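You operate a simulated robot arm through the tools that you are given. There is no shell and no other tool. Be economical: measure what you need, move in short steps, check, and stop when the job is done.

You are at the controls of a simulated two-armed robot. One attempt, no reset.

JOB
Wipe up the spill on the side of the bed by the boxes with the green cloth and put it back.

It is judged by the outcome, as a careful person would: the job done as asked, and still so three seconds after it is handed in. It fails if anything else is knocked over, pushed out of place, dropped, spilled or broken. Flat cloth is picked up by pressing the open fingertips on it (5 to 10 N) and closing them slowly along it; thin cloth reads only 2 to 8 mm in the jaws.

ROBOT AND FRAMES
Two 7-joint arms with two-finger parallel grippers on one trunk, on a base that drives. Base frame: it is fixed to the floor where the robot stands at the start and does not move with it; the origin is under the middle of the robot, x ahead of it, y to its left, z up; the surface under the hand at the start is at about z = 680. Lengths are in mm, angles in rad, forces in N, time in s.
The left shoulder is at the start at [20, 138, 1250], the right one opposite. With the tool pointing down near the work surface each hand reaches from about 100 to 380 mm from the robot's upright axis, wherever it stands, measured 20 degrees to its own side. Payload 1.57 kg a hand.
Tool frame (each hand has its own): the origin (TCP) lies between the finger pads and is the grasp point; the fingertips stand 30 mm ahead of it; z points along the fingers, y is the line along which they close. Largest opening 80 mm; finger width 17, thickness 12; the body of the gripper, 40 by 82 mm, starts 80 mm behind the TCP.
Orientation is that of the tool frame in the base frame, as a unit quaternion [x, y, z, w]. With the fingers straight down and closing along the base's y, the tool's x points along the base's -x, its y along +y and its z along -z.

CONTROLS
- The arms move only by the tool drive_tool. It takes "left_plan", "right_plan" or both (then of equal length, played together; a hand with none holds still); each is a list of rows, each a list of 7 numbers: the shift along the base's x, y, z in units of 500 mm (1.0 is 500 mm), then the turn, a rotation vector about the base's x, y, z in units of 90 degrees (1.0 is 90 degrees), then the closure in counts, from 0 (fully open) to 255 (shut). In form: [[tx, ty, tz, wx, wy, wz, hand], ...]. A call has 1 to 8 rows; each row is the pose to reach, as a shift and turn from the pose commanded when the call began. A call with a number of a shift or a turn outside -1 to 1 is refused whole. A row lasts 0.2 s, in which the tool goes at most 50 mm and 0.15 rad; a call with a longer step from one row to the next is refused whole, and so is a gripper value outside its range. A pose out of reach is approached as far as the arm can. The call stops where the force on the tool passes 40 N (or 10 N more than at its start, if that is more) or the arm is blocked; 0.2 s more then pass. Each finger travels about 45 mm/s and halts on what it meets, pressing with about 37 N; the grip force reading is that of the motor and also rises with nothing between the fingers. The clock runs only during rows and for 0.2 s after the last one: add rows that repeat a pose to give the fingers time. The reply holds the time, the measured pose of the TCP, the force on the tool along the base axes, the opening and the grip force, in the units named above and with some noise, with the torque about the TCP (base axes, N m) and any sound that the robot's microphone picked up.
- Cameras (640 x 400 px; columns grow to the right, rows downward): "scene" is now at [160.1, 2, 1092.2]; the picture's right is [0.22, -0.98, 0.00], its down [-0.86, -0.19, -0.48] and it looks along [0.46, 0.11, -0.88] (base axes); focal length 214 px, centre (320, 200). "left" rides on the left gripper at [72, 7, -122] in its tool frame; the picture's right is [-0.09, 1.00, 0.00], its down [-0.84, -0.08, -0.54] and it looks along [-0.54, -0.05, 0.84] (tool axes); focal length 238 px, centre (320, 200). "right" rides on the right gripper at [72, -7, -122] in its tool frame; the picture's right is [0.09, 1.00, 0.00], its down [-0.84, 0.08, -0.54] and it looks along [-0.54, 0.05, 0.84] (tool axes); focal length 238 px, centre (320, 200). There is no depth. A picture from a camera that has moved, and an enlarged one, comes with that camera's place and axes in the base frame and with its lens. The place of the scene camera against the robot may be out by one fixed shift of up to 18 mm in any direction.
- camera(camera): a new picture of that camera. No time passes.
- move_column(by): slides the trunk up (or, below 0, down) by that many mm; the arms and the scene camera ride with it, the base frame stays. It gives what a move gives, with no picture.
- drive_base(legs): drives the robot by 1 to 6 legs, each [ahead, left, turn to the left] in mm, mm and rad, along the robot's own axes; the way and the turn of a leg run together, so that a leg with both is an arc; at most 1500 mm and 3.142 rad a leg. The arms and the cameras ride along, it lands a little off, and it stops where it bumps. It gives what a move gives.
- pan_tilt(pan, tilt): turns the head with the scene camera to pan (to the left, within 1.047 rad either way) and tilt (down, from -0.506 to 1.204), counted from straight ahead of the robot. It gives what a move gives.
- inspect(camera, box): a new picture of the part [left, top, right, bottom] of that camera's present view, enlarged. No time passes.
- hand_in(): hands the job in; it is judged then, once.

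Work in short steps. Places have to be worked out from the pictures, the camera data and where the tool is seen: move nearer, look again, correct. Check each grasp and each placing, and mend what went wrong. You have 120 turns and 108 pictures in all, those below and enlarged ones among them. Open the grippers and draw the arms clear of the work before you hand the job in, unless the task says otherwise; then end with one line.

The tools are called after "Request:" as name(argument=value, ...) on one line, values as JSON. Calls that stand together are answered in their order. drive_tool: Moves the arms, as the interface text tells. Its arguments: {"type":"object","properties":{"left_plan":{"type":"array"},"right_plan":{"type":"array"}},"required":[]} The other tools are called the same way: move_column (by) slides the trunk up or down; drive_base (legs) drives the base; pan_tilt (pan, tilt) turns the head that bears the scene camera; camera (camera) takes a picture; inspect (camera, box) takes an enlarged picture of a part of a camera's view; hand_in () hands the job in.

At the start:

```text
clock: 0.0
left_tool_pos: [360.7, 248.0, 890.6]
left_tool_rot: [0.0, 1.0, 0.0, 0.001]
left_wrist_force: [0.2, -0.8, -0.3]
left_wrist_torque: [-0.01, 0.0, 0.03]
left_opening: 80.1
left_grasp_force: 0.1
right_tool_pos: [383.8, -116.3, 863.4]
right_tool_rot: [0.0, 1.0, 0.0, 0.0]
right_wrist_force: [-0.6, -0.4, 0.6]
right_wrist_torque: [-0.03, 0.02, 0.03]
right_opening: 79.7
right_grasp_force: 0.2
trunk travel left (down, up): [-625.0, 615.0]
robot x, y, heading: [-3.8, 0.2, 0.002]
head pan, tilt: [0.223, 1.073]
```

scene: 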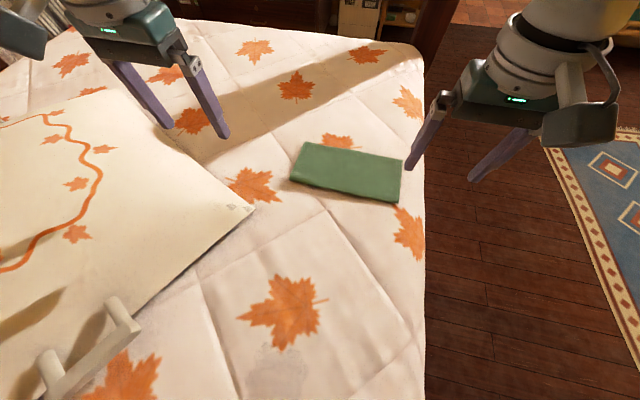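
right: 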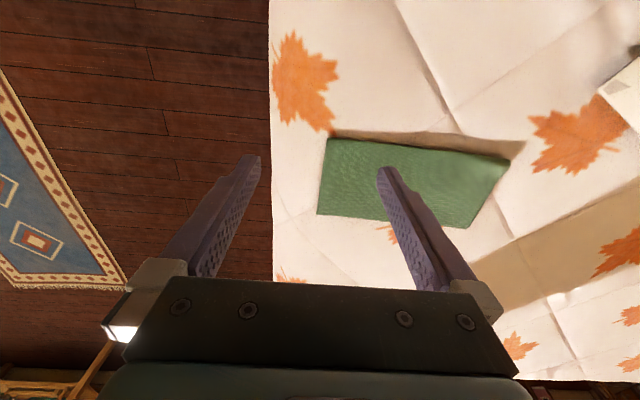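
left: 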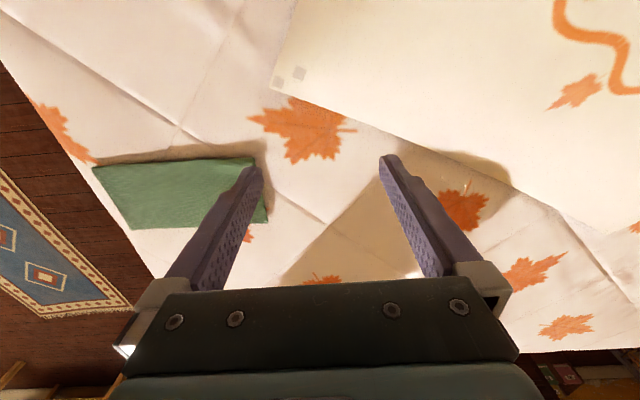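

The green cloth lies on the bed ahead; a greyish mark is near the bottom of the view. I look around to find the boxes and all stains.

Request:
pan_tilt(pan=0.2, tilt=0.5)

Request:
camera(camera="scene")

Request:
pan_tilt(pan=1.0, tilt=0.5)

Request:
camera(camera="scene")

Request:
pan_tilt(pan=0.3, tilt=1.204)

Request:
camera(camera="scene")

Request:
pan_tilt(pan=-0.7, tilt=0.6)

Request:
camera(camera="scene")

```text
clock: 1.0
left_tool_pos: [360.9, 248.2, 891.6]
left_tool_rot: [0.001, 1.0, 0.0, 0.0]
left_wrist_force: [-0.6, -0.1, 0.2]
left_wrist_torque: [0.0, 0.02, 0.01]
left_opening: 79.7
left_grasp_force: 0.0
right_tool_pos: [385.7, -117.3, 863.9]
right_tool_rot: [0.0, 1.0, 0.001, 0.0]
right_wrist_force: [0.1, 0.4, 0.2]
right_wrist_torque: [0.01, -0.03, -0.03]
right_opening: 79.8
right_grasp_force: 0.1
trunk travel left (down, up): [-625.0, 615.0]
robot x, y, heading: [0.6, 3.3, -0.002]
head pan, tilt: [0.201, 0.499]
```

```text
104 pictures are left
camera scene: at [186.0, 5.8, 1138.2], right [0.2, -0.98, 0.0], down [-0.47, -0.1, -0.88], along [0.86, 0.17, -0.48], focal length 214 px, centre (320, 200)
```

scene: 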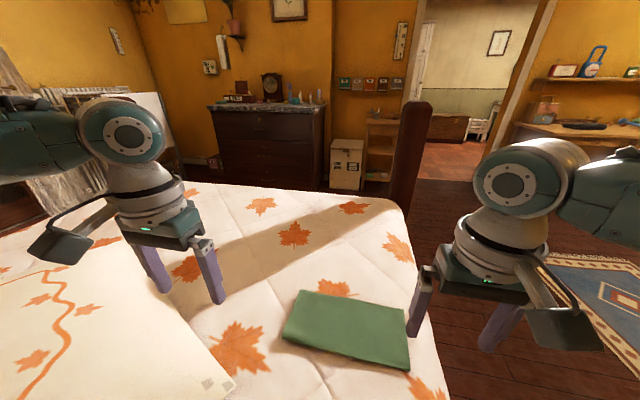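

```text
clock: 2.1
left_tool_pos: [360.4, 249.0, 890.4]
left_tool_rot: [0.0, 1.0, 0.0, 0.001]
left_wrist_force: [0.3, 0.1, 0.4]
left_wrist_torque: [0.04, -0.03, -0.01]
left_opening: 80.0
left_grasp_force: 0.1
right_tool_pos: [384.4, -116.9, 863.4]
right_tool_rot: [0.0, 1.0, 0.0, -0.001]
right_wrist_force: [-0.5, 0.6, -0.6]
right_wrist_torque: [0.03, -0.02, -0.02]
right_opening: 80.1
right_grasp_force: 0.1
trunk travel left (down, up): [-625.0, 615.0]
robot x, y, heading: [2.2, 2.2, -0.003]
head pan, tilt: [1.0, 0.499]
```

```text
103 pictures are left
camera scene: at [146.1, 64.2, 1138.3], right [0.84, -0.54, 0.0], down [-0.26, -0.4, -0.88], along [0.47, 0.74, -0.48], focal length 214 px, centre (320, 200)
```

scene: 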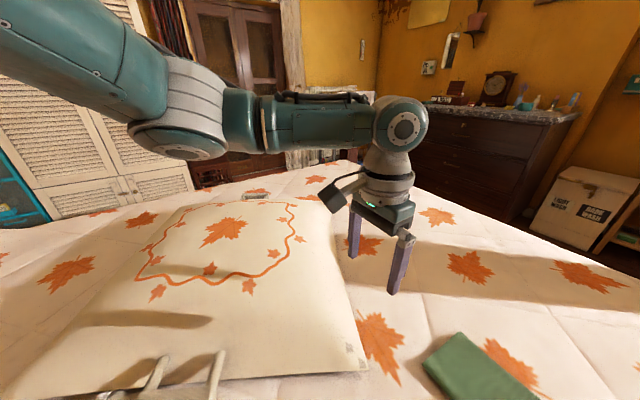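

```text
clock: 3.2
left_tool_pos: [360.5, 248.9, 890.8]
left_tool_rot: [-0.001, 1.0, 0.0, 0.002]
left_wrist_force: [0.7, 0.5, 0.1]
left_wrist_torque: [0.0, 0.03, -0.02]
left_opening: 80.1
left_grasp_force: 0.0
right_tool_pos: [384.3, -117.0, 862.8]
right_tool_rot: [0.0, 1.0, 0.0, -0.001]
right_wrist_force: [-0.2, 0.4, 0.1]
right_wrist_torque: [0.02, 0.01, 0.02]
right_opening: 80.3
right_grasp_force: 0.1
trunk travel left (down, up): [-625.0, 615.0]
robot x, y, heading: [-0.3, 3.4, -0.002]
head pan, tilt: [0.3, 1.201]
```

```text
102 pictures are left
camera scene: at [150.3, 4.3, 1084.7], right [0.3, -0.95, 0.0], down [-0.89, -0.28, -0.36], along [0.35, 0.11, -0.93], focal length 214 px, centre (320, 200)
```

scene: 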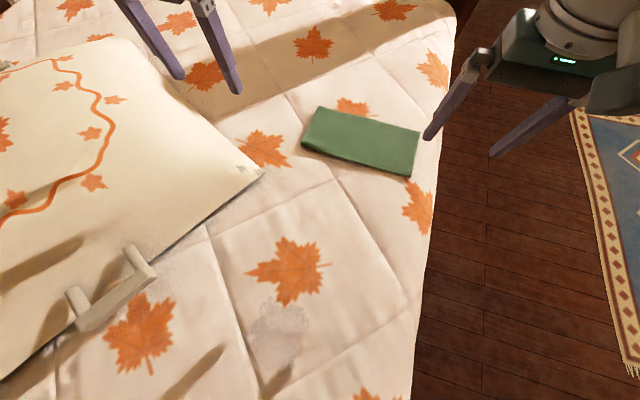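

```text
clock: 4.5
left_tool_pos: [360.4, 248.4, 890.8]
left_tool_rot: [0.0, 1.0, -0.001, 0.0]
left_wrist_force: [0.1, 0.0, 0.7]
left_wrist_torque: [0.06, 0.05, -0.02]
left_opening: 79.9
left_grasp_force: 0.1
right_tool_pos: [385.4, -117.6, 862.5]
right_tool_rot: [0.0, 1.0, 0.0, 0.0]
right_wrist_force: [-0.2, -0.3, -0.1]
right_wrist_torque: [-0.03, -0.01, -0.02]
right_opening: 80.0
right_grasp_force: 0.0
trunk travel left (down, up): [-625.0, 615.0]
robot x, y, heading: [-1.0, -1.5, 0.001]
head pan, tilt: [-0.7, 0.6]
```

```text
101 pictures are left
camera scene: at [164.5, -69.2, 1129.2], right [-0.64, -0.77, 0.0], down [-0.43, 0.36, -0.82], along [0.63, -0.53, -0.57], focal length 214 px, centre (320, 200)
```

scene: 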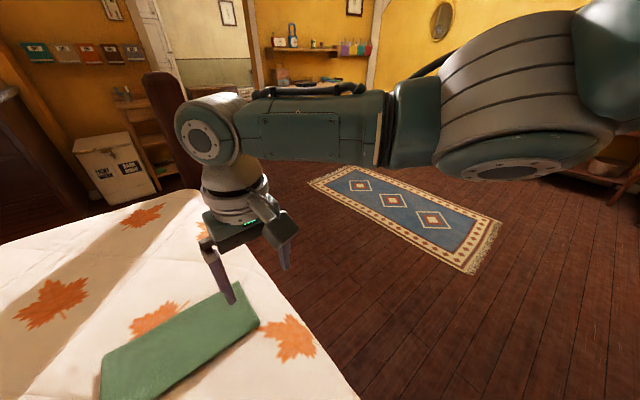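

A grey stain shows close to the robot near the pillow, but I need to find "the boxes" and any other stains. Look farther to both sides.

Request:
pan_tilt(pan=1.047, tilt=1.0)

Request:
camera(camera="scene")

Request:
pan_tilt(pan=1.047, tilt=0.1)

Request:
camera(camera="scene")

Request:
pan_tilt(pan=-1.047, tilt=0.7)

Request:
camera(camera="scene")

Request:
pan_tilt(pan=0.0, tilt=1.204)

Request:
camera(camera="scene")

```text
clock: 6.2
left_tool_pos: [360.4, 249.8, 890.3]
left_tool_rot: [0.0, 1.0, -0.001, 0.001]
left_wrist_force: [-1.2, 0.7, 0.1]
left_wrist_torque: [0.02, 0.0, 0.0]
left_opening: 80.0
left_grasp_force: 0.1
right_tool_pos: [382.9, -117.6, 863.7]
right_tool_rot: [0.0, 1.0, 0.0, 0.0]
right_wrist_force: [-0.8, -0.4, 0.2]
right_wrist_torque: [0.0, -0.01, -0.02]
right_opening: 80.1
right_grasp_force: 0.0
trunk travel left (down, up): [-625.0, 615.0]
robot x, y, heading: [1.5, 1.0, -0.001]
head pan, tilt: [1.047, 1.0]
```

```text
100 pictures are left
camera scene: at [131.7, 48.0, 1097.2], right [0.87, -0.5, 0.0], down [-0.42, -0.73, -0.54], along [0.27, 0.47, -0.84], focal length 214 px, centre (320, 200)
```

scene: 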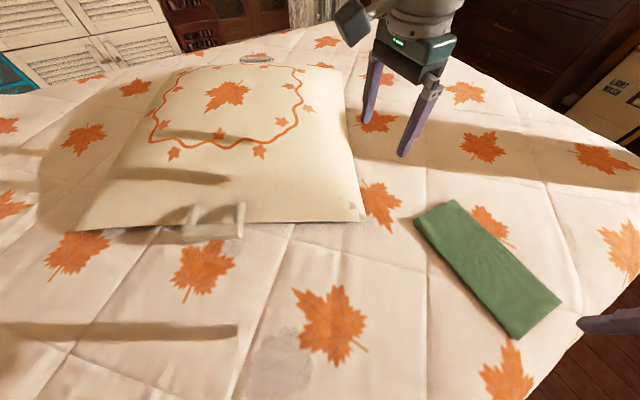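

```text
clock: 7.4
left_tool_pos: [361.5, 248.5, 890.9]
left_tool_rot: [0.0, 1.0, -0.001, 0.001]
left_wrist_force: [-0.4, 0.0, 0.7]
left_wrist_torque: [0.01, -0.01, -0.01]
left_opening: 80.5
left_grasp_force: 0.0
right_tool_pos: [384.3, -117.9, 862.4]
right_tool_rot: [0.0, 1.0, 0.0, 0.0]
right_wrist_force: [-0.4, 0.4, 0.6]
right_wrist_torque: [-0.02, 0.03, 0.01]
right_opening: 80.2
right_grasp_force: 0.1
trunk travel left (down, up): [-625.0, 615.0]
robot x, y, heading: [-1.0, -1.8, -0.006]
head pan, tilt: [1.047, 0.099]
```

```text
99 pictures are left
camera scene: at [142.9, 67.4, 1175.3], right [0.87, -0.5, 0.0], down [-0.05, -0.09, -0.99], along [0.5, 0.86, -0.1], focal length 214 px, centre (320, 200)
```

scene: 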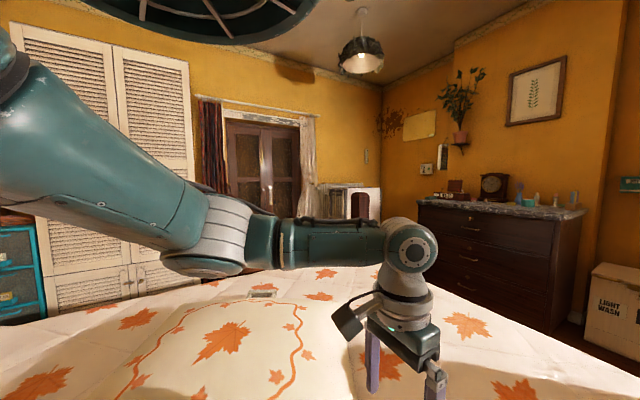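

```text
clock: 9.4
left_tool_pos: [360.8, 248.8, 891.4]
left_tool_rot: [0.0, 1.0, 0.001, 0.001]
left_wrist_force: [-0.3, -0.7, 0.2]
left_wrist_torque: [-0.01, -0.01, -0.01]
left_opening: 80.0
left_grasp_force: 0.0
right_tool_pos: [384.8, -116.1, 864.0]
right_tool_rot: [0.001, 1.0, 0.0, -0.001]
right_wrist_force: [-0.6, 0.0, 0.8]
right_wrist_torque: [-0.02, 0.0, 0.02]
right_opening: 79.8
right_grasp_force: 0.0
trunk travel left (down, up): [-625.0, 615.0]
robot x, y, heading: [0.4, -1.6, 0.003]
head pan, tilt: [-1.047, 0.7]
```

```text
98 pictures are left
camera scene: at [139.4, -85.8, 1120.6], right [-0.87, -0.5, 0.0], down [-0.32, 0.56, -0.77], along [0.38, -0.66, -0.64], focal length 214 px, centre (320, 200)
```

scene: 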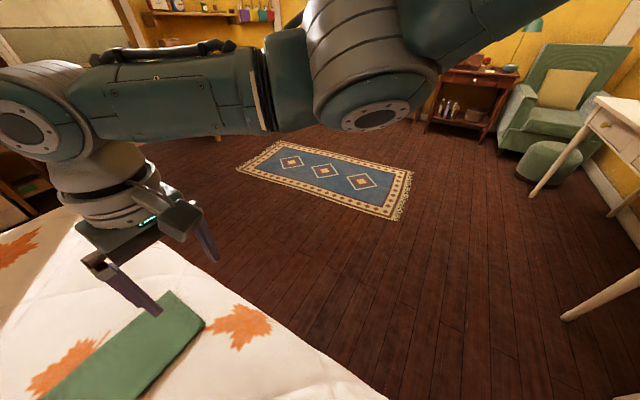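

```text
clock: 10.7
left_tool_pos: [361.5, 248.3, 890.5]
left_tool_rot: [0.0, 1.0, 0.0, 0.001]
left_wrist_force: [-0.3, 0.3, 0.3]
left_wrist_torque: [-0.02, 0.0, 0.03]
left_opening: 80.0
left_grasp_force: 0.0
right_tool_pos: [384.6, -117.6, 864.1]
right_tool_rot: [0.0, 1.0, 0.0, 0.0]
right_wrist_force: [-0.5, 0.7, 0.6]
right_wrist_torque: [0.01, -0.01, -0.01]
right_opening: 79.9
right_grasp_force: 0.1
trunk travel left (down, up): [-625.0, 615.0]
robot x, y, heading: [2.7, -1.6, -0.004]
head pan, tilt: [0.0, 1.201]
```

```text
97 pictures are left
camera scene: at [152.8, -12.3, 1084.6], right [0.0, -1.0, 0.0], down [-0.93, 0.0, -0.36], along [0.36, 0.0, -0.93], focal length 214 px, centre (320, 200)
```

scene: 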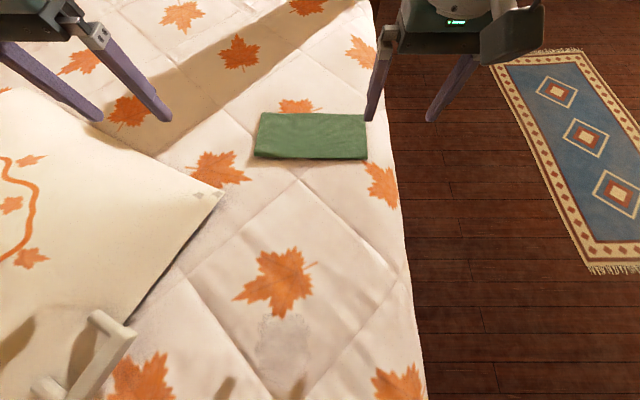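

I enlarge the likely stain areas and the far part of the bed toward the wash boxes.

Request:
inspect(camera="scene", box=[60, 160, 420, 400])

Request:
pan_tilt(pan=0.25, tilt=0.6)

Request:
inspect(camera="scene", box=[60, 80, 460, 330])

Request:
pan_tilt(pan=0.9, tilt=0.6)

Request:
inspect(camera="scene", box=[0, 80, 640, 400])

```text
1.67 times, centred on (240, 280) of scene
camera zoom: at [152.8, -12.3, 1084.6], right [0.0, -1.0, 0.0], down [-0.93, 0.0, -0.36], along [0.36, 0.0, -0.93], focal length 358 px, centre (453, 67)
```

zoom: 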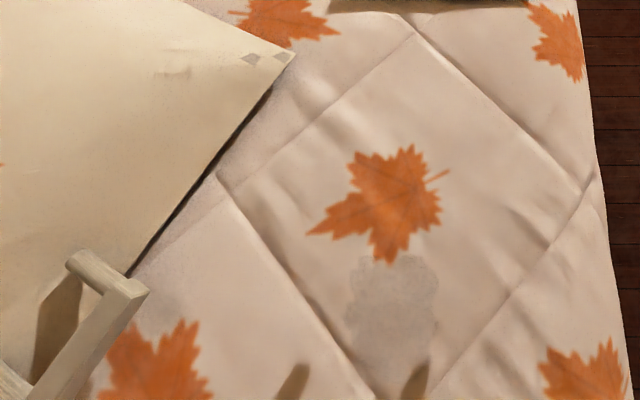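

```text
clock: 11.7
left_tool_pos: [361.6, 247.0, 890.8]
left_tool_rot: [0.0, 1.0, 0.0, 0.001]
left_wrist_force: [-0.3, 0.0, 0.1]
left_wrist_torque: [-0.03, -0.02, 0.0]
left_opening: 79.9
left_grasp_force: 0.1
right_tool_pos: [385.2, -117.4, 863.6]
right_tool_rot: [0.0, 1.0, 0.0, 0.0]
right_wrist_force: [0.1, 0.0, -0.4]
right_wrist_torque: [0.03, -0.03, 0.02]
right_opening: 79.9
right_grasp_force: 0.1
trunk travel left (down, up): [-625.0, 615.0]
robot x, y, heading: [0.3, -5.3, 0.001]
head pan, tilt: [0.25, 0.6]
```

```text
1.60 times, centred on (260, 205) of scene
camera zoom: at [182.5, 9.5, 1129.2], right [0.25, -0.97, 0.0], down [-0.55, -0.14, -0.82], along [0.8, 0.2, -0.57], focal length 343 px, centre (416, 192)
```

zoom: 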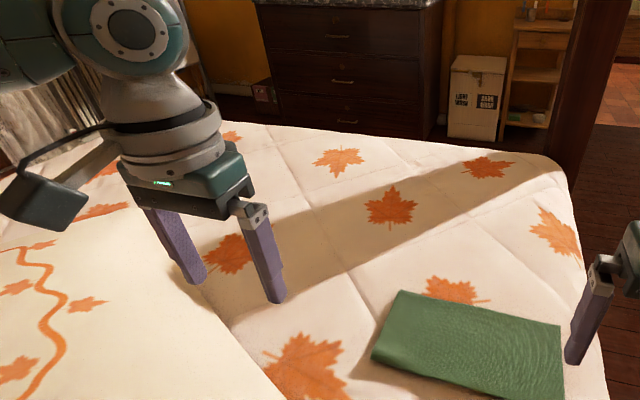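

```text
clock: 12.7
left_tool_pos: [361.9, 247.9, 890.5]
left_tool_rot: [-0.001, 1.0, 0.0, 0.0]
left_wrist_force: [-0.2, 0.1, -0.5]
left_wrist_torque: [-0.04, 0.01, -0.04]
left_opening: 79.9
left_grasp_force: 0.0
right_tool_pos: [384.3, -117.2, 863.7]
right_tool_rot: [-0.001, 1.0, 0.001, 0.0]
right_wrist_force: [-0.2, -1.2, 0.9]
right_wrist_torque: [0.0, 0.01, -0.02]
right_opening: 79.7
right_grasp_force: 0.0
trunk travel left (down, up): [-625.0, 615.0]
robot x, y, heading: [-0.7, 3.2, 0.005]
head pan, tilt: [0.901, 0.6]
```

```text
1.00 times, centred on (320, 240) of scene (not enlarged: the box is as wide or as high as the picture)
camera zoom: at [151.8, 56.9, 1129.2], right [0.78, -0.62, 0.0], down [-0.35, -0.44, -0.83], along [0.51, 0.65, -0.56], focal length 214 px, centre (320, 160)
```

zoom: 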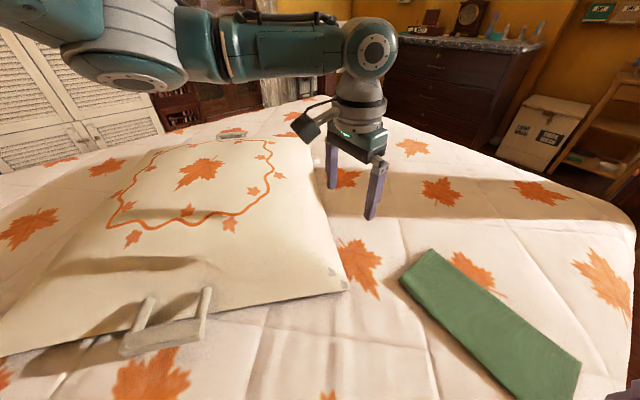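

Raise the trunk to get an overview of the whole bed.

Request:
move_column(by=500)

Request:
camera(camera="scene")

Request:
pan_tilt(pan=1.047, tilt=1.204)

Request:
camera(camera="scene")

Request:
pan_tilt(pan=-1.047, tilt=1.204)

Request:
camera(camera="scene")

Request:
pan_tilt(pan=0.0, tilt=0.7)

Request:
camera(camera="scene")

```text
refused: 500 is not a number from -400 to 400
```

```text
93 pictures are left
camera scene: at [151.8, 56.9, 1129.2], right [0.78, -0.62, 0.0], down [-0.35, -0.44, -0.83], along [0.51, 0.65, -0.56], focal length 214 px, centre (320, 200)
```

scene: 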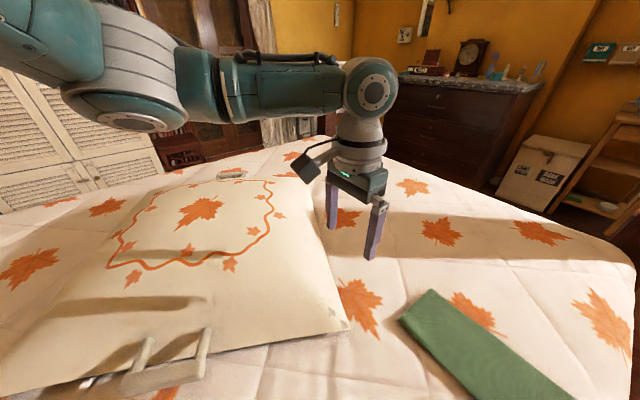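

```text
clock: 13.7
left_tool_pos: [360.7, 249.3, 889.9]
left_tool_rot: [0.0, 1.0, 0.0, 0.001]
left_wrist_force: [0.4, -0.1, 0.4]
left_wrist_torque: [0.03, 0.01, -0.01]
left_opening: 80.1
left_grasp_force: 0.1
right_tool_pos: [384.1, -118.1, 863.0]
right_tool_rot: [0.0, 1.0, 0.0, -0.001]
right_wrist_force: [0.4, -0.2, -1.5]
right_wrist_torque: [0.0, 0.02, 0.0]
right_opening: 80.1
right_grasp_force: 0.0
trunk travel left (down, up): [-625.0, 615.0]
robot x, y, heading: [1.0, -1.4, 0.001]
head pan, tilt: [1.047, 1.201]
```

```text
92 pictures are left
camera scene: at [124.9, 36.2, 1084.7], right [0.87, -0.5, 0.0], down [-0.47, -0.81, -0.36], along [0.18, 0.31, -0.93], focal length 214 px, centre (320, 200)
```

scene: 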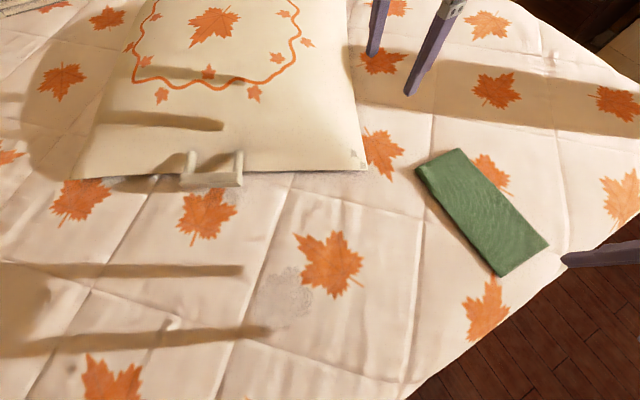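

```text
clock: 15.7
left_tool_pos: [362.0, 249.1, 891.5]
left_tool_rot: [0.0, 1.0, 0.0, 0.0]
left_wrist_force: [-0.2, -0.6, 0.6]
left_wrist_torque: [-0.04, -0.01, -0.01]
left_opening: 80.0
left_grasp_force: 0.1
right_tool_pos: [385.3, -117.6, 864.0]
right_tool_rot: [0.0, 1.0, 0.0, 0.0]
right_wrist_force: [0.2, -0.2, -0.9]
right_wrist_torque: [0.0, -0.03, -0.01]
right_opening: 80.0
right_grasp_force: 0.0
trunk travel left (down, up): [-625.0, 615.0]
robot x, y, heading: [1.0, 2.3, -0.001]
head pan, tilt: [-1.047, 1.201]
```

```text
91 pictures are left
camera scene: at [124.8, -60.7, 1084.6], right [-0.87, -0.5, 0.0], down [-0.47, 0.81, -0.36], along [0.18, -0.31, -0.93], focal length 214 px, centre (320, 200)
```

scene: 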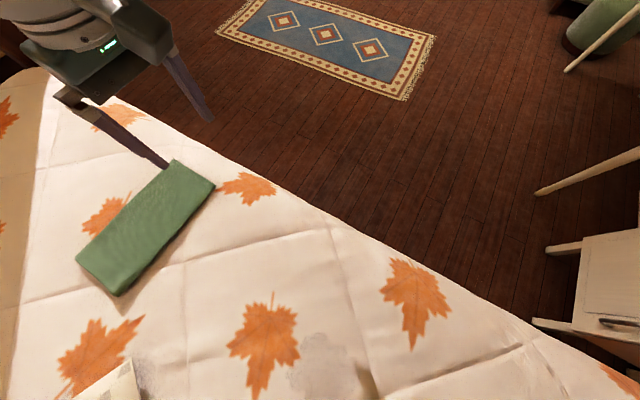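

```text
clock: 17.0
left_tool_pos: [359.4, 248.0, 890.1]
left_tool_rot: [0.0, 1.0, 0.0, 0.001]
left_wrist_force: [0.2, 0.2, 0.3]
left_wrist_torque: [-0.02, 0.01, 0.03]
left_opening: 79.9
left_grasp_force: 0.1
right_tool_pos: [385.9, -117.7, 863.9]
right_tool_rot: [0.0, 1.0, 0.0, 0.0]
right_wrist_force: [-0.2, -0.3, 0.6]
right_wrist_torque: [-0.02, 0.04, 0.02]
right_opening: 80.0
right_grasp_force: 0.0
trunk travel left (down, up): [-625.0, 615.0]
robot x, y, heading: [0.7, 2.9, -0.003]
head pan, tilt: [0.0, 0.7]
```

```text
90 pictures are left
camera scene: at [181.8, -12.4, 1120.6], right [0.0, -1.0, 0.0], down [-0.64, 0.0, -0.76], along [0.76, 0.0, -0.64], focal length 214 px, centre (320, 200)
```

scene: 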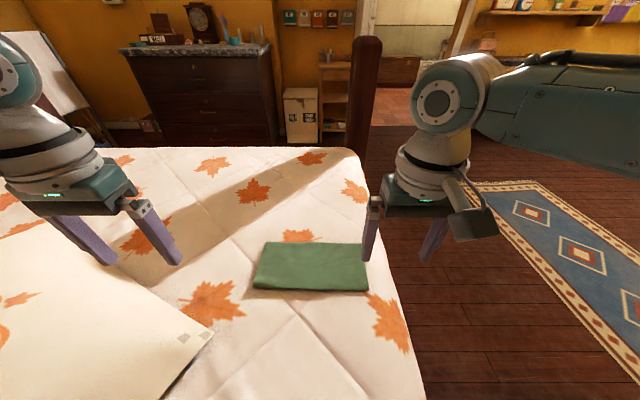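

Still unclear which boxes; I raise the trunk 400 mm and turn left in place to view the rest of the bed (arms clear above it).

Request:
move_column(by=400)

Request:
pan_tilt(pan=1.047, tilt=0.7)

Request:
camera(camera="scene")

Request:
pan_tilt(pan=0.1, tilt=0.8)

Request:
camera(camera="scene")

```text
clock: 20.9
left_tool_pos: [360.8, 248.7, 1290.6]
left_tool_rot: [0.0, 1.0, 0.0, 0.0]
left_wrist_force: [0.1, -0.5, -0.8]
left_wrist_torque: [0.0, 0.0, -0.01]
left_opening: 79.9
left_grasp_force: 0.1
right_tool_pos: [384.5, -116.2, 1263.4]
right_tool_rot: [-0.001, 1.0, 0.0, 0.0]
right_wrist_force: [0.3, -0.2, -0.1]
right_wrist_torque: [0.01, 0.04, -0.02]
right_opening: 80.0
right_grasp_force: 0.1
trunk travel left (down, up): [-1025.0, 215.0]
robot x, y, heading: [-0.9, 1.2, 0.0]
head pan, tilt: [0.0, 0.7]
```

```text
clock: 22.2
left_tool_pos: [360.7, 248.4, 1290.8]
left_tool_rot: [0.0, 1.0, 0.0, 0.001]
left_wrist_force: [0.8, 0.1, 0.2]
left_wrist_torque: [-0.03, -0.02, -0.02]
left_opening: 79.9
left_grasp_force: 0.1
right_tool_pos: [385.2, -116.9, 1263.4]
right_tool_rot: [0.001, 1.0, -0.001, 0.0]
right_wrist_force: [-0.3, -0.2, -0.2]
right_wrist_torque: [-0.01, -0.03, 0.01]
right_opening: 80.1
right_grasp_force: 0.0
trunk travel left (down, up): [-1025.0, 215.0]
robot x, y, heading: [1.8, -0.7, -0.001]
head pan, tilt: [1.047, 0.7]
```

```text
89 pictures are left
camera scene: at [139.4, 61.2, 1520.6], right [0.87, -0.5, 0.0], down [-0.32, -0.56, -0.76], along [0.38, 0.66, -0.64], focal length 214 px, centre (320, 200)
```

scene: 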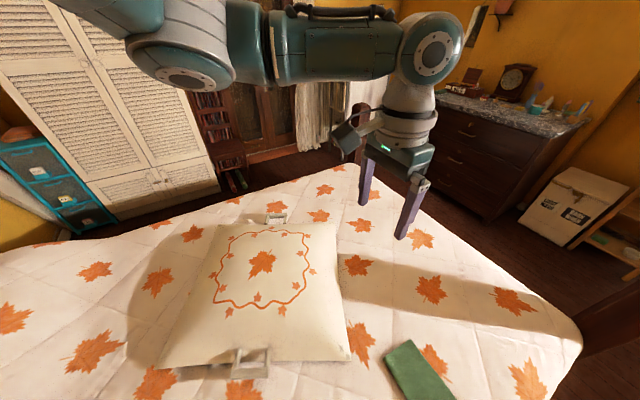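

```text
clock: 23.4
left_tool_pos: [362.1, 248.5, 1290.2]
left_tool_rot: [0.0, 1.0, -0.001, 0.0]
left_wrist_force: [0.1, -0.3, 0.0]
left_wrist_torque: [0.0, 0.0, -0.02]
left_opening: 80.0
left_grasp_force: 0.0
right_tool_pos: [385.7, -118.1, 1262.8]
right_tool_rot: [0.0, 1.0, 0.0, 0.0]
right_wrist_force: [-0.3, 0.0, 0.3]
right_wrist_torque: [-0.01, 0.02, -0.03]
right_opening: 80.1
right_grasp_force: 0.0
trunk travel left (down, up): [-1025.0, 215.0]
robot x, y, heading: [-2.8, 1.0, -0.005]
head pan, tilt: [0.099, 0.799]
```

```text
88 pictures are left
camera scene: at [177.1, -4.2, 1512.4], right [0.1, -0.99, 0.0], down [-0.71, -0.07, -0.7], along [0.69, 0.07, -0.72], focal length 214 px, centre (320, 200)
```

scene: 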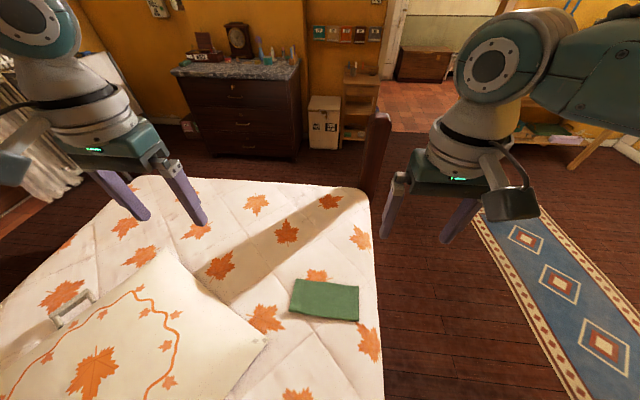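

No second spill visible yet on the foot or far side. I turn the robot left 90° in place with hands high, to see the head of the bed.

Request:
drive_base(legs=[[0, 0, 1.57]])

Request:
pan_tilt(pan=0.9, tilt=0.7)

Request:
camera(camera="scene")

Request:
pan_tilt(pan=0.0, tilt=0.8)

Request:
camera(camera="scene")

```text
clock: 27.6
left_tool_pos: [-251.0, 358.6, 1289.4]
left_tool_rot: [0.71, -0.704, 0.0, -0.001]
left_wrist_force: [-0.4, -0.3, 0.2]
left_wrist_torque: [-0.01, 0.02, -0.02]
left_opening: 80.1
left_grasp_force: 0.0
right_tool_pos: [113.7, 387.0, 1263.2]
right_tool_rot: [0.71, -0.704, 0.0, 0.0]
right_wrist_force: [-0.7, 0.2, 1.0]
right_wrist_torque: [0.0, -0.02, 0.02]
right_opening: 80.2
right_grasp_force: 0.1
trunk travel left (down, up): [-1025.0, 215.0]
robot x, y, heading: [1.2, 1.4, 1.578]
head pan, tilt: [0.099, 0.799]
```

```text
clock: 28.8
left_tool_pos: [-250.6, 359.1, 1290.7]
left_tool_rot: [0.71, -0.704, 0.0, -0.001]
left_wrist_force: [-0.9, 0.4, -0.1]
left_wrist_torque: [0.01, -0.03, 0.03]
left_opening: 80.2
left_grasp_force: 0.1
right_tool_pos: [114.4, 387.2, 1263.9]
right_tool_rot: [0.71, -0.704, -0.001, 0.0]
right_wrist_force: [0.0, -1.2, -0.2]
right_wrist_torque: [0.03, 0.03, 0.03]
right_opening: 80.3
right_grasp_force: 0.0
trunk travel left (down, up): [-1025.0, 215.0]
robot x, y, heading: [0.5, -1.1, 1.578]
head pan, tilt: [0.901, 0.7]
```

```text
87 pictures are left
camera scene: at [-70.8, 139.8, 1520.6], right [0.62, 0.79, 0.0], down [0.51, -0.4, -0.76], along [-0.6, 0.47, -0.64], focal length 214 px, centre (320, 200)
```

scene: 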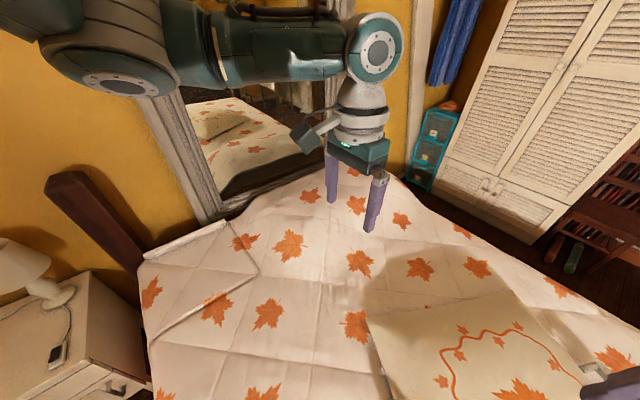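

```text
clock: 30.0
left_tool_pos: [-251.7, 358.4, 1291.0]
left_tool_rot: [0.71, -0.704, -0.001, -0.002]
left_wrist_force: [-0.1, 0.7, -0.2]
left_wrist_torque: [0.0, 0.0, -0.01]
left_opening: 80.1
left_grasp_force: 0.0
right_tool_pos: [113.8, 385.2, 1263.6]
right_tool_rot: [0.71, -0.704, 0.0, 0.001]
right_wrist_force: [-0.1, 0.9, -0.4]
right_wrist_torque: [0.01, 0.01, 0.0]
right_opening: 80.0
right_grasp_force: 0.0
trunk travel left (down, up): [-1025.0, 215.0]
robot x, y, heading: [0.7, -1.4, 1.579]
head pan, tilt: [0.0, 0.799]
```

```text
86 pictures are left
camera scene: at [-4.5, 168.2, 1512.4], right [1.0, 0.01, 0.0], down [0.01, -0.72, -0.7], along [-0.01, 0.7, -0.72], focal length 214 px, centre (320, 200)
```

scene: 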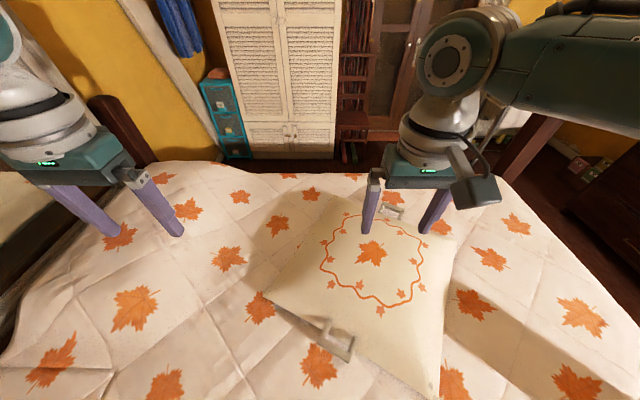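

Teal stacked boxes stand beyond the far side; check that side for a stain.

Request:
inspect(camera="scene", box=[100, 100, 340, 250])

Request:
inspect(camera="scene", box=[0, 220, 288, 400])

Request:
inspect(camera="scene", box=[400, 160, 640, 310])

```text
2.67 times, centred on (220, 175) of scene
camera zoom: at [-4.5, 168.2, 1512.4], right [1.0, 0.01, 0.0], down [0.01, -0.72, -0.7], along [-0.01, 0.7, -0.72], focal length 572 px, centre (587, 267)
```

zoom: 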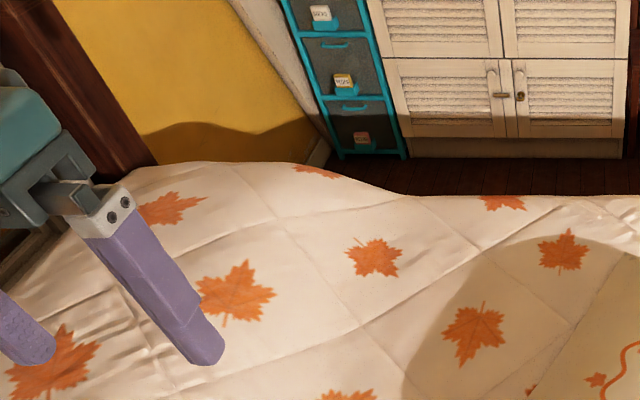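

```text
2.22 times, centred on (144, 310) of scene
camera zoom: at [-4.5, 168.2, 1512.4], right [1.0, 0.01, 0.0], down [0.01, -0.72, -0.7], along [-0.01, 0.7, -0.72], focal length 477 px, centre (711, -44)
```

zoom: 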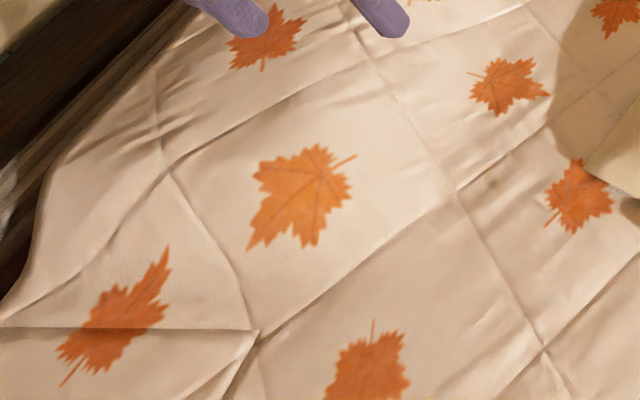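

```text
2.67 times, centred on (520, 235) of scene
camera zoom: at [-4.5, 168.2, 1512.4], right [1.0, 0.01, 0.0], down [0.01, -0.72, -0.7], along [-0.01, 0.7, -0.72], focal length 572 px, centre (-213, 107)
```

zoom: 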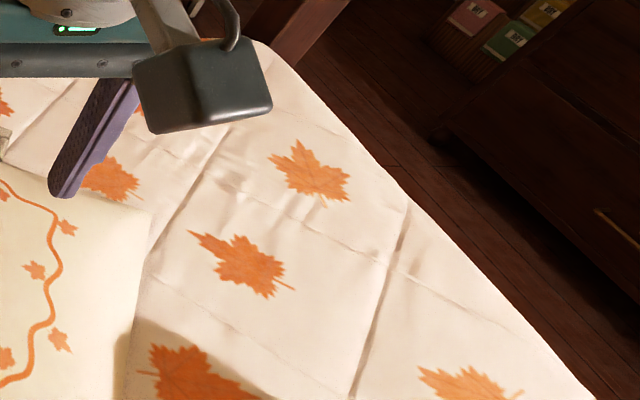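

Scan the rest: steep looks both ways and the region by the far foot corner where small coloured boxes stand.

Request:
pan_tilt(pan=-0.75, tilt=0.55)

Request:
camera(camera="scene")

Request:
pan_tilt(pan=-0.3, tilt=1.2)

Request:
camera(camera="scene")

Request:
pan_tilt(pan=1.0, tilt=1.2)

Request:
camera(camera="scene")

Request:
pan_tilt(pan=0.3, tilt=0.5)

Request:
camera(camera="scene")

```text
clock: 31.1
left_tool_pos: [-250.7, 359.2, 1290.9]
left_tool_rot: [0.71, -0.704, 0.0, 0.0]
left_wrist_force: [0.1, -0.2, -0.3]
left_wrist_torque: [-0.01, 0.0, -0.03]
left_opening: 79.8
left_grasp_force: 0.1
right_tool_pos: [115.0, 386.6, 1262.8]
right_tool_rot: [0.71, -0.704, 0.0, 0.0]
right_wrist_force: [0.8, -0.4, -0.1]
right_wrist_torque: [-0.05, 0.0, -0.02]
right_opening: 79.7
right_grasp_force: 0.2
trunk travel left (down, up): [-1025.0, 215.0]
robot x, y, heading: [-1.3, 3.0, 1.577]
head pan, tilt: [-0.75, 0.55]
```

```text
82 pictures are left
camera scene: at [56.8, 153.8, 1533.7], right [0.74, -0.68, 0.0], down [-0.35, -0.39, -0.85], along [0.58, 0.63, -0.52], focal length 214 px, centre (320, 200)
```

scene: 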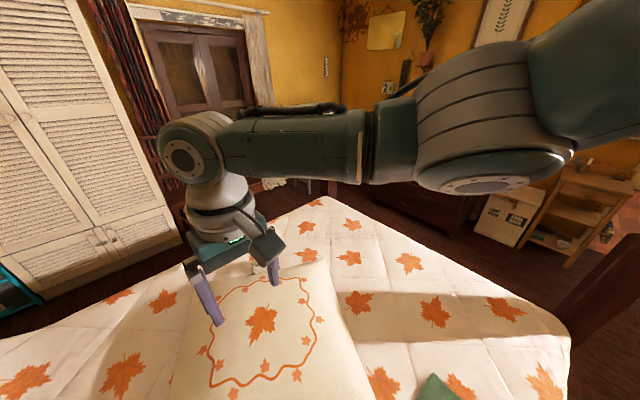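

```text
clock: 32.1
left_tool_pos: [-251.4, 359.5, 1291.2]
left_tool_rot: [0.71, -0.704, 0.0, -0.001]
left_wrist_force: [-0.3, -0.2, 0.6]
left_wrist_torque: [0.0, 0.01, -0.03]
left_opening: 80.0
left_grasp_force: 0.1
right_tool_pos: [114.9, 385.9, 1264.0]
right_tool_rot: [0.71, -0.704, 0.0, 0.0]
right_wrist_force: [1.1, 0.5, 0.1]
right_wrist_torque: [-0.03, -0.01, 0.0]
right_opening: 80.1
right_grasp_force: 0.0
trunk travel left (down, up): [-1025.0, 215.0]
robot x, y, heading: [0.3, 2.0, 1.581]
head pan, tilt: [-0.3, 1.201]
```

```text
81 pictures are left
camera scene: at [12.3, 141.1, 1484.7], right [0.96, -0.29, 0.0], down [-0.27, -0.89, -0.36], along [0.1, 0.35, -0.93], focal length 214 px, centre (320, 200)
```

scene: 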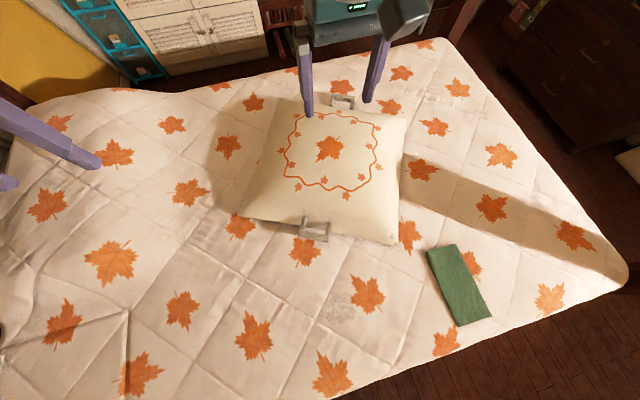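

```text
clock: 33.6
left_tool_pos: [-252.1, 358.8, 1290.6]
left_tool_rot: [0.71, -0.704, -0.001, -0.001]
left_wrist_force: [0.4, 0.4, 0.9]
left_wrist_torque: [0.02, -0.03, 0.02]
left_opening: 80.2
left_grasp_force: 0.1
right_tool_pos: [114.3, 384.5, 1262.4]
right_tool_rot: [0.71, -0.704, 0.0, 0.0]
right_wrist_force: [0.1, -0.5, -0.4]
right_wrist_torque: [0.02, -0.02, -0.01]
right_opening: 80.1
right_grasp_force: 0.0
trunk travel left (down, up): [-1025.0, 215.0]
robot x, y, heading: [0.0, 0.6, 1.579]
head pan, tilt: [1.0, 1.201]
```

```text
80 pictures are left
camera scene: at [-51.1, 117.4, 1484.6], right [0.53, 0.85, 0.0], down [0.79, -0.5, -0.36], along [-0.31, 0.19, -0.93], focal length 214 px, centre (320, 200)
```

scene: 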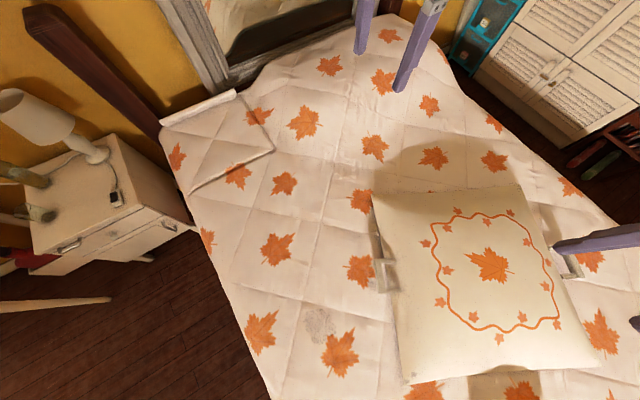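

```text
clock: 34.6
left_tool_pos: [-251.2, 359.5, 1290.9]
left_tool_rot: [0.71, -0.704, -0.001, -0.001]
left_wrist_force: [0.1, 0.6, 0.0]
left_wrist_torque: [0.02, 0.0, 0.0]
left_opening: 79.9
left_grasp_force: 0.2
right_tool_pos: [114.2, 387.0, 1264.2]
right_tool_rot: [0.71, -0.704, 0.0, 0.0]
right_wrist_force: [0.4, 0.0, 0.5]
right_wrist_torque: [0.01, 0.01, 0.01]
right_opening: 79.8
right_grasp_force: 0.0
trunk travel left (down, up): [-1025.0, 215.0]
robot x, y, heading: [-1.1, 1.5, 1.574]
head pan, tilt: [0.3, 0.499]
```

```text
79 pictures are left
camera scene: at [-31.5, 174.2, 1538.2], right [0.95, 0.3, 0.0], down [0.15, -0.46, -0.88], along [-0.27, 0.84, -0.48], focal length 214 px, centre (320, 200)
```

scene: 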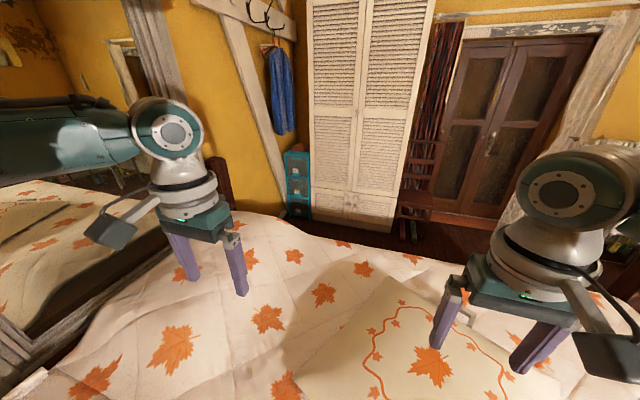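

Stain A is the only clear one; I zoom at the pillow edge and far strip to be sure no second stain exists by the boxes.

Request:
pan_tilt(pan=-0.3, tilt=1.1)

Request:
inspect(camera="scene", box=[0, 80, 320, 280])

Request:
inspect(camera="scene", box=[300, 50, 640, 262])

Request:
inspect(camera="scene", box=[200, 200, 520, 400])

```text
clock: 35.6
left_tool_pos: [-251.2, 358.8, 1289.6]
left_tool_rot: [0.71, -0.704, -0.001, 0.0]
left_wrist_force: [0.2, -0.5, -0.2]
left_wrist_torque: [-0.02, -0.03, 0.02]
left_opening: 80.0
left_grasp_force: 0.2
right_tool_pos: [114.1, 386.5, 1263.7]
right_tool_rot: [0.71, -0.704, -0.001, 0.0]
right_wrist_force: [0.3, -0.1, 0.3]
right_wrist_torque: [-0.01, 0.0, 0.03]
right_opening: 80.4
right_grasp_force: 0.1
trunk travel left (down, up): [-1025.0, 215.0]
robot x, y, heading: [0.4, 2.3, 1.576]
head pan, tilt: [-0.3, 1.1]
```

```text
2.00 times, centred on (160, 180) of scene
camera zoom: at [14.3, 148.1, 1490.7], right [0.96, -0.29, 0.0], down [-0.26, -0.85, -0.45], along [0.13, 0.44, -0.89], focal length 429 px, centre (640, 240)
```

zoom: 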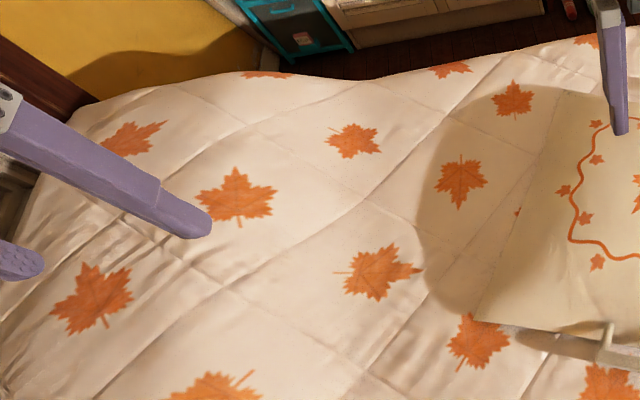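

```text
1.88 times, centred on (470, 156) of scene
camera zoom: at [14.3, 148.1, 1490.7], right [0.96, -0.29, 0.0], down [-0.26, -0.85, -0.45], along [0.13, 0.44, -0.89], focal length 404 px, centre (38, 283)
```

zoom: 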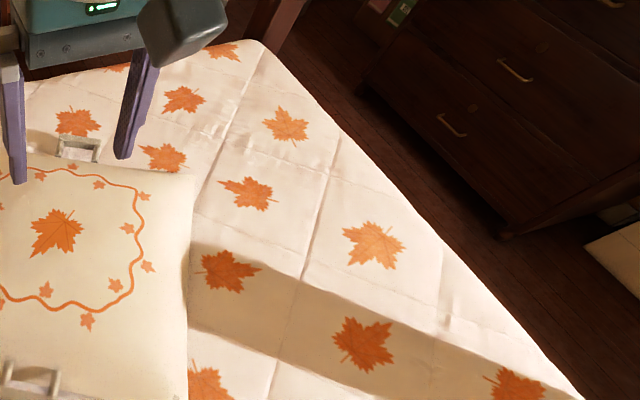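

```text
2.00 times, centred on (360, 300) of scene
camera zoom: at [14.3, 148.1, 1490.7], right [0.96, -0.29, 0.0], down [-0.26, -0.85, -0.45], along [0.13, 0.44, -0.89], focal length 429 px, centre (240, 0)
```

zoom: 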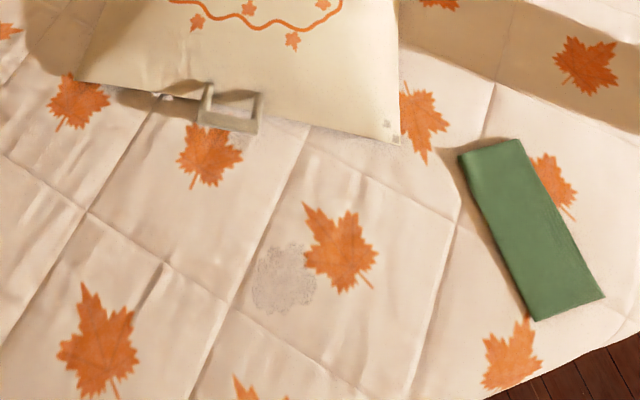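

Only one stain is found: about 100 mm across at roughly (58, 50), and the cloth is at about (462, 5), ~240 × 117 mm. I move the robot to the aisle side facing the bed, so the right hand is over the cloth and a sideways drive later brings it to the stain.

Request:
drive_base(legs=[[-245, -370, 0]])

Request:
pan_tilt(pan=0.0, tilt=1.1)

Request:
camera(camera="scene")

Request:
camera(camera="right")

```text
clock: 38.3
left_tool_pos: [119.0, 115.4, 1291.3]
left_tool_rot: [0.709, -0.705, 0.0, -0.001]
left_wrist_force: [-0.4, 0.4, 0.4]
left_wrist_torque: [-0.03, -0.02, 0.01]
left_opening: 80.1
left_grasp_force: 0.2
right_tool_pos: [483.9, 142.8, 1263.4]
right_tool_rot: [0.709, -0.705, 0.0, 0.0]
right_wrist_force: [-0.3, 0.2, 0.3]
right_wrist_torque: [-0.01, 0.0, -0.03]
right_opening: 79.8
right_grasp_force: 0.1
trunk travel left (down, up): [-1025.0, 215.0]
robot x, y, heading: [370.8, -241.9, 1.574]
head pan, tilt: [-0.3, 1.1]
```

```text
clock: 39.1
left_tool_pos: [118.2, 115.4, 1289.8]
left_tool_rot: [0.709, -0.705, -0.001, -0.001]
left_wrist_force: [0.1, 0.4, 0.0]
left_wrist_torque: [-0.02, -0.01, -0.04]
left_opening: 80.0
left_grasp_force: 0.1
right_tool_pos: [485.4, 142.5, 1263.9]
right_tool_rot: [0.709, -0.705, 0.0, 0.0]
right_wrist_force: [1.2, -0.3, 0.9]
right_wrist_torque: [-0.02, 0.05, 0.0]
right_opening: 80.2
right_grasp_force: 0.1
trunk travel left (down, up): [-1025.0, 215.0]
robot x, y, heading: [370.9, -244.3, 1.576]
head pan, tilt: [0.0, 1.1]
```

```text
75 pictures are left
camera scene: at [365.8, -92.5, 1490.6], right [1.0, 0.01, 0.0], down [0.01, -0.89, -0.45], along [0.0, 0.45, -0.89], focal length 214 px, centre (320, 200)
```

scene: 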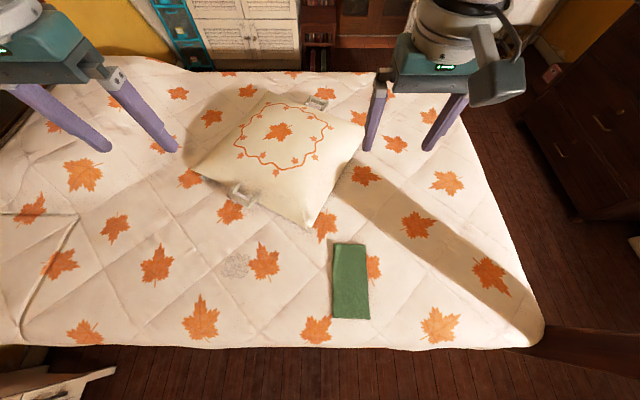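

```text
74 pictures are left
camera right: at [492.9, 70.2, 1385.4], right [-0.99, -0.1, 0.0], down [-0.08, 0.84, 0.54], along [-0.05, 0.54, -0.84], focal length 238 px, centre (320, 200)
```

right: 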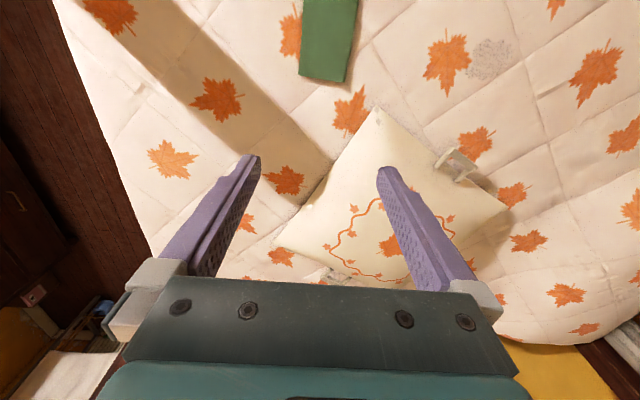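

The overview confirms a single stain (~(63, 43)) and cloth centre about (472, 0), long axis along y. I bring the right hand over the cloth, lower the trunk 400 mm and look with the wrist camera.

Request:
drive_tool(right_plan=[[-0.01, -0.09, 0, 0, 0, 0, 0], [-0.02, -0.18, 0, 0, 0, 0, 0], [-0.026, -0.27, 0, 0, 0, 0, 0], [-0.026, -0.285, 0, 0, 0, 0, 0]])

Request:
move_column(by=-400)

Request:
camera(camera="right")

Request:
camera(camera="scene")

```text
clock: 40.1
left_tool_pos: [119.6, 116.0, 1290.9]
left_tool_rot: [0.709, -0.705, 0.0, 0.0]
left_wrist_force: [-0.4, 0.1, 1.0]
left_wrist_torque: [-0.01, 0.02, -0.01]
left_opening: 80.4
left_grasp_force: 0.0
right_tool_pos: [472.0, 0.8, 1264.1]
right_tool_rot: [0.709, -0.705, 0.001, 0.0]
right_wrist_force: [-1.1, 0.1, -0.3]
right_wrist_torque: [-0.02, 0.01, 0.0]
right_opening: 80.1
right_grasp_force: 0.0
trunk travel left (down, up): [-1025.0, 215.0]
robot x, y, heading: [369.3, -241.3, 1.576]
head pan, tilt: [0.0, 1.1]
```

```text
clock: 44.0
left_tool_pos: [119.8, 116.3, 890.7]
left_tool_rot: [0.71, -0.704, -0.001, -0.001]
left_wrist_force: [1.1, 1.0, -0.1]
left_wrist_torque: [-0.03, 0.01, -0.05]
left_opening: 80.1
left_grasp_force: 0.1
right_tool_pos: [472.4, -0.4, 862.8]
right_tool_rot: [0.709, -0.705, 0.001, 0.0]
right_wrist_force: [-0.4, 0.1, -0.1]
right_wrist_torque: [0.01, -0.01, 0.04]
right_opening: 79.9
right_grasp_force: 0.0
trunk travel left (down, up): [-625.0, 615.0]
robot x, y, heading: [368.5, -240.2, 1.579]
head pan, tilt: [0.0, 1.1]
```

```text
73 pictures are left
camera right: at [480.0, -71.4, 985.2], right [-0.99, -0.1, 0.0], down [-0.08, 0.84, 0.54], along [-0.05, 0.54, -0.84], focal length 238 px, centre (320, 200)
```

right: 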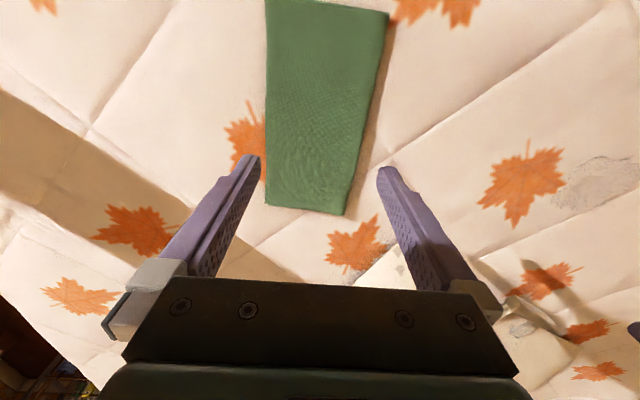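

```text
72 pictures are left
camera scene: at [365.8, -92.5, 1090.6], right [1.0, 0.01, 0.0], down [0.01, -0.89, -0.45], along [0.0, 0.45, -0.89], focal length 214 px, centre (320, 200)
```

scene: 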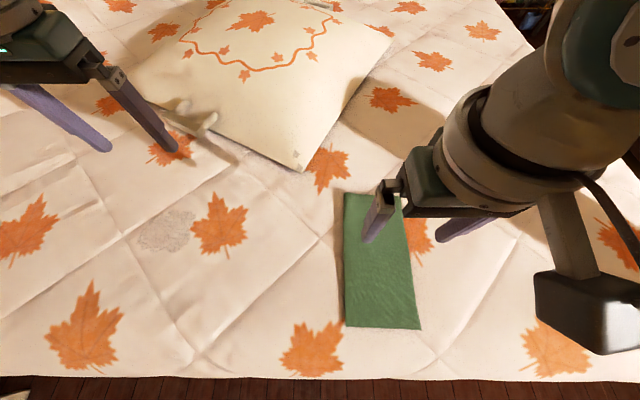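

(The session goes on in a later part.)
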